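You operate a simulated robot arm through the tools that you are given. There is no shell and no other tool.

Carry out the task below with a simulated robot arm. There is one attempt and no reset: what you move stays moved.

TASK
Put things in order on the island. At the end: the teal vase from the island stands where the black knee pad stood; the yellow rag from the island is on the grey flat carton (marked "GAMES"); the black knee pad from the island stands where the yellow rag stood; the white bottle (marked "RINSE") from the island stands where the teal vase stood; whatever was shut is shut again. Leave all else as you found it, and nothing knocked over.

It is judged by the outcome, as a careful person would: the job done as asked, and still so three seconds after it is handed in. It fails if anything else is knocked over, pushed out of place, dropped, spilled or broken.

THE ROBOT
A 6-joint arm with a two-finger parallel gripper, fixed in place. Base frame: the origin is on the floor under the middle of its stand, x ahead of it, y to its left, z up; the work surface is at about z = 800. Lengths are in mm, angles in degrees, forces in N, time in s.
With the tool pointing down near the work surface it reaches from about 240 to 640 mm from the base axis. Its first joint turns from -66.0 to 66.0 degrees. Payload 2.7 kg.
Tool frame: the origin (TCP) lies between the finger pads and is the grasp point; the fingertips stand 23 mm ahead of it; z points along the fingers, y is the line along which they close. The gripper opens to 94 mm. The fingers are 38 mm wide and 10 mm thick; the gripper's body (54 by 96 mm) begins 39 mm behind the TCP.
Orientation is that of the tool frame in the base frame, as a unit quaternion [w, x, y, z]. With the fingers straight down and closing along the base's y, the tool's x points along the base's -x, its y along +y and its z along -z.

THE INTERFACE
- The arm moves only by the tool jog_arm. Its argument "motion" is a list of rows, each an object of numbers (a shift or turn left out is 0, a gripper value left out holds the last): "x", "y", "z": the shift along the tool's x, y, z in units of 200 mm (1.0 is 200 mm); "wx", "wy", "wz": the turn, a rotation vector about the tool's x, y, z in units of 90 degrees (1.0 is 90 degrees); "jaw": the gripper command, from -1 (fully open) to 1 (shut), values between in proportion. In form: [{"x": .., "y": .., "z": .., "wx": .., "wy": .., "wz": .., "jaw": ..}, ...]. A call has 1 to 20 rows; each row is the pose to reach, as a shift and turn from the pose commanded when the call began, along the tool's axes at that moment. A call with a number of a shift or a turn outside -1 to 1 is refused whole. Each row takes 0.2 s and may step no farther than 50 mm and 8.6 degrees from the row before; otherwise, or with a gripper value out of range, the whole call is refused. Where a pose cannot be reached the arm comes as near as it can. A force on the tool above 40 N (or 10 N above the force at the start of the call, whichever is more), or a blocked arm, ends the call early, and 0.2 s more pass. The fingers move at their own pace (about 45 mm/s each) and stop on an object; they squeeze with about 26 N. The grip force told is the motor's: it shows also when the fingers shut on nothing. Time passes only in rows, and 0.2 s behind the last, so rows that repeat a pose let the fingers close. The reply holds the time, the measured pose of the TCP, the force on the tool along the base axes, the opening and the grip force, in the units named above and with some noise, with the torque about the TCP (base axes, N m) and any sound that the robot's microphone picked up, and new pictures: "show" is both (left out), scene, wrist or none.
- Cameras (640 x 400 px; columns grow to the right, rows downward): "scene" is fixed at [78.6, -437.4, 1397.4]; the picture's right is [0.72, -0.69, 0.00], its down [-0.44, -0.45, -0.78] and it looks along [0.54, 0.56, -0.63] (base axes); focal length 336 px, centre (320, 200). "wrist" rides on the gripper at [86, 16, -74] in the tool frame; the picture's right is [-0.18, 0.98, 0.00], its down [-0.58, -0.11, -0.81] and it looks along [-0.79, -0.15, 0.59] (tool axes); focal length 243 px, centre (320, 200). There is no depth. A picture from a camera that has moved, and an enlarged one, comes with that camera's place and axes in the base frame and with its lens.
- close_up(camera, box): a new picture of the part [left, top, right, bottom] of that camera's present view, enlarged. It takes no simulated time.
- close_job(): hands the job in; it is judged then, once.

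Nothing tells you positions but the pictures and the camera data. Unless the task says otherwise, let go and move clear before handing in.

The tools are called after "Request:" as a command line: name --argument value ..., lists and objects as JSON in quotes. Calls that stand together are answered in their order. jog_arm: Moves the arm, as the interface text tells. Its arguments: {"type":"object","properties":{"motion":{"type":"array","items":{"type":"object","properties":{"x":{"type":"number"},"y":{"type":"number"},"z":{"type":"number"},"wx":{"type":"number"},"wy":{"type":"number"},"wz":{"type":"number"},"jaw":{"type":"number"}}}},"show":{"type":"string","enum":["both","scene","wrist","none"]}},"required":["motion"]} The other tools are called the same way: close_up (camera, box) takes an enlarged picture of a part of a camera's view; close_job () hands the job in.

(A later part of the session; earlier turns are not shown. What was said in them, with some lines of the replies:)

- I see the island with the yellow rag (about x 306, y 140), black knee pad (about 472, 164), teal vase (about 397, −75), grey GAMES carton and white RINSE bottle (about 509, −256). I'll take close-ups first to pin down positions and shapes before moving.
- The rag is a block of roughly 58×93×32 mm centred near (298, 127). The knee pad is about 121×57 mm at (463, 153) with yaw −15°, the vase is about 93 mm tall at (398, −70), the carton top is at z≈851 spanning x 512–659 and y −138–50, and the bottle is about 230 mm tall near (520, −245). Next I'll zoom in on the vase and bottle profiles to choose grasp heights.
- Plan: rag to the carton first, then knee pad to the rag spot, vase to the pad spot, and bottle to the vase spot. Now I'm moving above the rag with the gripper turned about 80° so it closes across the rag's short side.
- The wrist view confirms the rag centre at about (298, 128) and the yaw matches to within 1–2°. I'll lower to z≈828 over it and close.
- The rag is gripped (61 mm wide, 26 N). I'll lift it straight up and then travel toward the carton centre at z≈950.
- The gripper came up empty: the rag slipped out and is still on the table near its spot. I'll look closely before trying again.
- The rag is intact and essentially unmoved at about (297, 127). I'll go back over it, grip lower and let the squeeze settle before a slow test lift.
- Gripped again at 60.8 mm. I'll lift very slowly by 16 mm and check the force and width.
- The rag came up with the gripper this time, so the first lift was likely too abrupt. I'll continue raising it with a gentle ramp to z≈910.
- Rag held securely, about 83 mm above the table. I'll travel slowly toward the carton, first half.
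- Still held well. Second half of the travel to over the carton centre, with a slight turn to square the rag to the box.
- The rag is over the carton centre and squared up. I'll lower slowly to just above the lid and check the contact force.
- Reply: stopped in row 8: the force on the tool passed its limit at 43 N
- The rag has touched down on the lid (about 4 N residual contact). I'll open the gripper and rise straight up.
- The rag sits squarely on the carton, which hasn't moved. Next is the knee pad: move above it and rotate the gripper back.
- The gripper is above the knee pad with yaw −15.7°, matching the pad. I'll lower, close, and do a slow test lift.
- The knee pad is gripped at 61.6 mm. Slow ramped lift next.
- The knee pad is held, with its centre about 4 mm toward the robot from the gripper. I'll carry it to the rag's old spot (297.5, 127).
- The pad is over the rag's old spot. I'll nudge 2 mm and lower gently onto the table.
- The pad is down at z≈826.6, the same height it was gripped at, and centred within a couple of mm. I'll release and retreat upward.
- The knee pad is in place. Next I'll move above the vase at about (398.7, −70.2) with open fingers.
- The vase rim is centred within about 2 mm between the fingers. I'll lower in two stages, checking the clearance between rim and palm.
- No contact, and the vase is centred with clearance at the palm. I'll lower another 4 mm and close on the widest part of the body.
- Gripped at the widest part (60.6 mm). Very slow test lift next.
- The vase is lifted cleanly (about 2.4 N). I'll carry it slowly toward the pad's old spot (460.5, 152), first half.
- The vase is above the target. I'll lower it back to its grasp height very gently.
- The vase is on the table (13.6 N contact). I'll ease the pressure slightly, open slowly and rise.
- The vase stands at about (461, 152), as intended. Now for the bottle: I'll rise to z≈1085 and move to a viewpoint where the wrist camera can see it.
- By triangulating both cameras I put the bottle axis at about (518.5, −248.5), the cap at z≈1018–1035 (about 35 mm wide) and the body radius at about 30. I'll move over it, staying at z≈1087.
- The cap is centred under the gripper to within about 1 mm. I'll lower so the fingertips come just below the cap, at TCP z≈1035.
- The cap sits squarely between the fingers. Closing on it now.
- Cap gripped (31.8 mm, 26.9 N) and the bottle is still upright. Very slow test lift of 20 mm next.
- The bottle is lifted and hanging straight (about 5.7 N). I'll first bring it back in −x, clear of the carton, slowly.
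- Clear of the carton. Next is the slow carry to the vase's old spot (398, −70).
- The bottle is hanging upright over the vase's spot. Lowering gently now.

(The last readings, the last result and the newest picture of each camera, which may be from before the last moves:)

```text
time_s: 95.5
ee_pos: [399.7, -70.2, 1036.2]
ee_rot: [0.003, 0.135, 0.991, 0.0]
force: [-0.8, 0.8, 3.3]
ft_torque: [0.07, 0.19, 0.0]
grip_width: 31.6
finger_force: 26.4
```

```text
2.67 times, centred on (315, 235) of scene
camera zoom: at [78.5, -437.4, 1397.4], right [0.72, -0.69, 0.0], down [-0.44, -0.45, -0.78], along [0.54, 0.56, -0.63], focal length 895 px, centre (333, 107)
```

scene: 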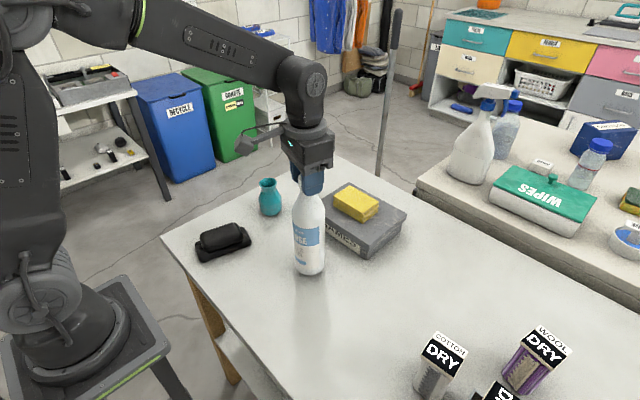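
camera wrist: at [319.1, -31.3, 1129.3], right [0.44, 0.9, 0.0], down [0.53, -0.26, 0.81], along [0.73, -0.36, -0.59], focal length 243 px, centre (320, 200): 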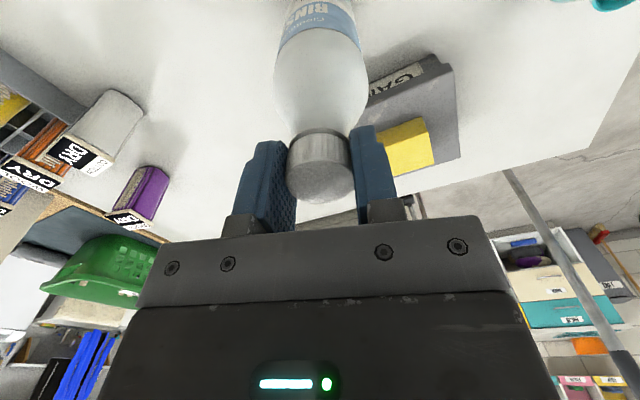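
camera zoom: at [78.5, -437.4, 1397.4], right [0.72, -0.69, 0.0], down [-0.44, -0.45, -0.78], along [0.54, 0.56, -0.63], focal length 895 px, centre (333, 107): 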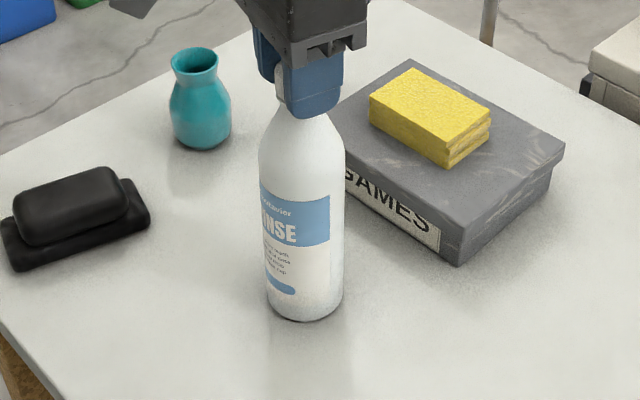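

The bottle is resting on the table upright at about (400, −69). I'll release slowly and rise.

Request:
jog_arm --motion '[{"jaw": 1}, {"jaw": 0.6}, {"jaw": 0.4}, {"jaw": 0.2}, {"jaw": -0.1}, {"jaw": -0.5}, {"jaw": -1}, {"jaw": -1}, {"jaw": -1}, {"z": -0.02}, {"z": -0.06}, {"z": -0.12}, {"z": -0.2}, {"z": -0.28}, {"z": -0.3}]'

Request:
close_up --camera "scene" --box '[260, 150, 370, 300]'

```text
time_s: 98.7
ee_pos: [399.5, -71.0, 1095.6]
ee_rot: [0.004, 0.135, 0.991, 0.0]
force: [0.3, 0.5, 0.7]
ft_torque: [0.01, -0.01, 0.0]
grip_width: 94.0
finger_force: 0.0
camera wrist: at [317.9, -31.6, 1170.1], right [0.44, 0.9, 0.0], down [0.53, -0.26, 0.81], along [0.73, -0.36, -0.59], focal length 243 px, centre (320, 200)
```

scene: 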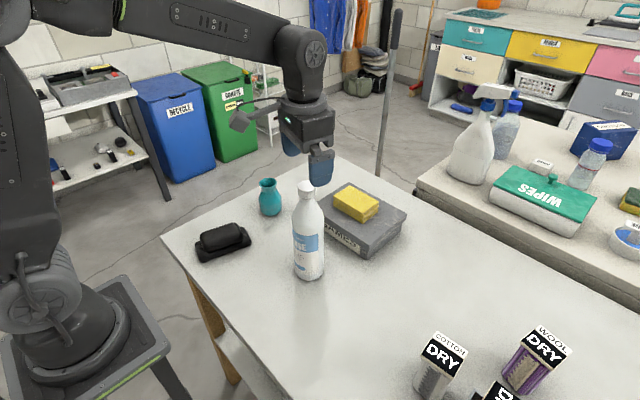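
wrist: 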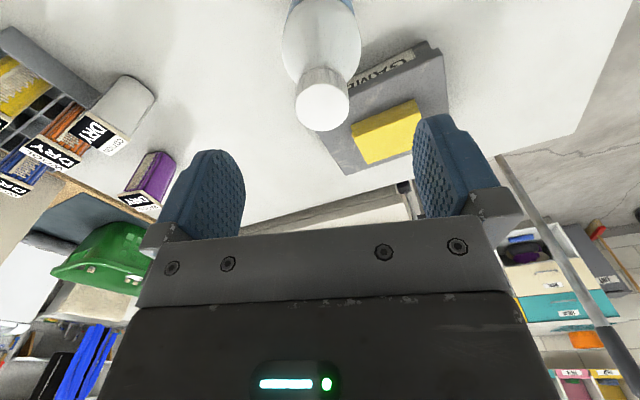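

```text
2.67 times, centred on (315, 225) of scene
camera zoom: at [78.6, -437.4, 1397.4], right [0.72, -0.69, 0.0], down [-0.44, -0.45, -0.78], along [0.54, 0.56, -0.63], focal length 895 px, centre (333, 133)
```

zoom: 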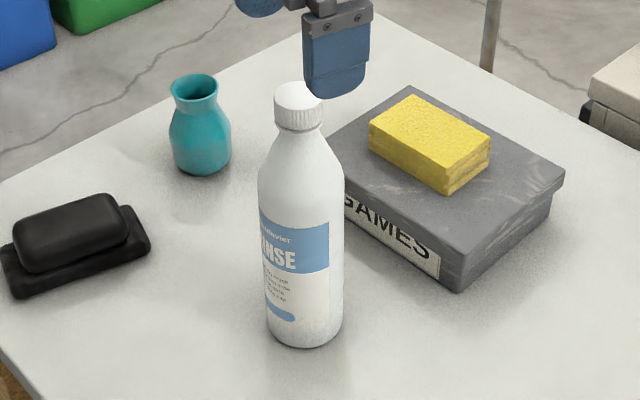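

All four items are in place and upright. I'll pull the arm up and back, then take a last look.

Request:
jog_arm --motion '[{"z": -0.08, "jaw": -1}, {"z": -0.16}, {"z": -0.2, "x": 0.08}, {"z": -0.2, "x": 0.18}, {"z": -0.2, "x": 0.28}, {"z": -0.2, "x": 0.33}, {"z": -0.2, "x": 0.33}]'

Request:
close_up --camera "scene" --box '[160, 140, 480, 400]'

```text
time_s: 100.3
ee_pos: [333.4, -51.6, 1134.6]
ee_rot: [0.002, 0.136, 0.991, 0.0]
force: [-0.2, -1.1, 0.0]
ft_torque: [0.02, 0.02, 0.0]
grip_width: 94.1
finger_force: 0.0
camera wrist: at [252.4, -13.4, 1209.1], right [0.44, 0.9, 0.0], down [0.53, -0.26, 0.81], along [0.73, -0.36, -0.59], focal length 243 px, centre (320, 200)
```

scene: 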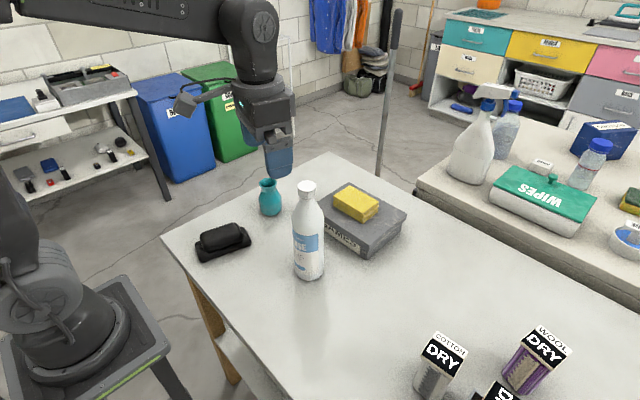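
wrist: 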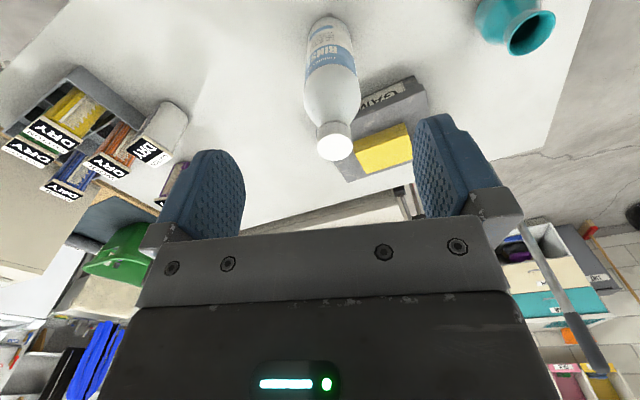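

```text
1.54 times, centred on (320, 270) of scene
camera zoom: at [78.6, -437.4, 1397.4], right [0.72, -0.69, 0.0], down [-0.44, -0.45, -0.78], along [0.54, 0.56, -0.63], focal length 516 px, centre (320, 92)
```

zoom: 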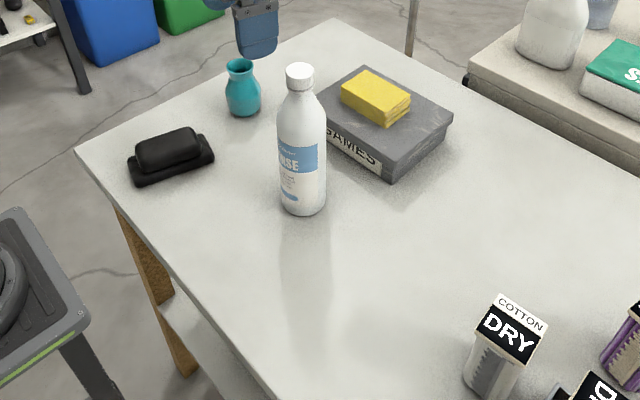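

The final layout matches the task: the vase is on the pad's old spot, the pad is on the rag's old spot, the rag is on the GAMES carton, and the bottle is on the vase's old spot. Everything is upright, nothing else has moved, nothing was opened, and the gripper is empty and clear, so I'm handing in.

Request:
close_job

```text
The job is handed in.
```

I moved all four items to where you asked and handed the job in; I don't have the result of the judging. In the last pictures everything stood upright, nothing else on the island had moved, and the gripper was empty and clear.

| Item | Where it is now | How close |
|---|---|---|
| Yellow rag | On the "GAMES" carton, near the middle of the lid | Square to the box |
| Black knee pad | Where the rag stood | Within about 3 mm |
| Teal vase | Where the knee pad stood | Within about 2 mm |
| White "RINSE" bottle | Where the vase stood | Within about 3 mm |

The distances are my estimates from the camera pictures.

- **Rag slipped once:** on the first try it slid out of the gripper and stayed on the table at its spot. I gripped it lower and lifted more slowly the second time, and it held.
- **Firm touch on the carton:** the arm briefly pressed with about 43 N when setting the rag down. The carton did not shift.
- **Knee pad direction:** I kept the pad facing the way it was, so it does not lie along the rag's old direction.
- **Nothing opened:** I opened nothing, so there was nothing to shut again.
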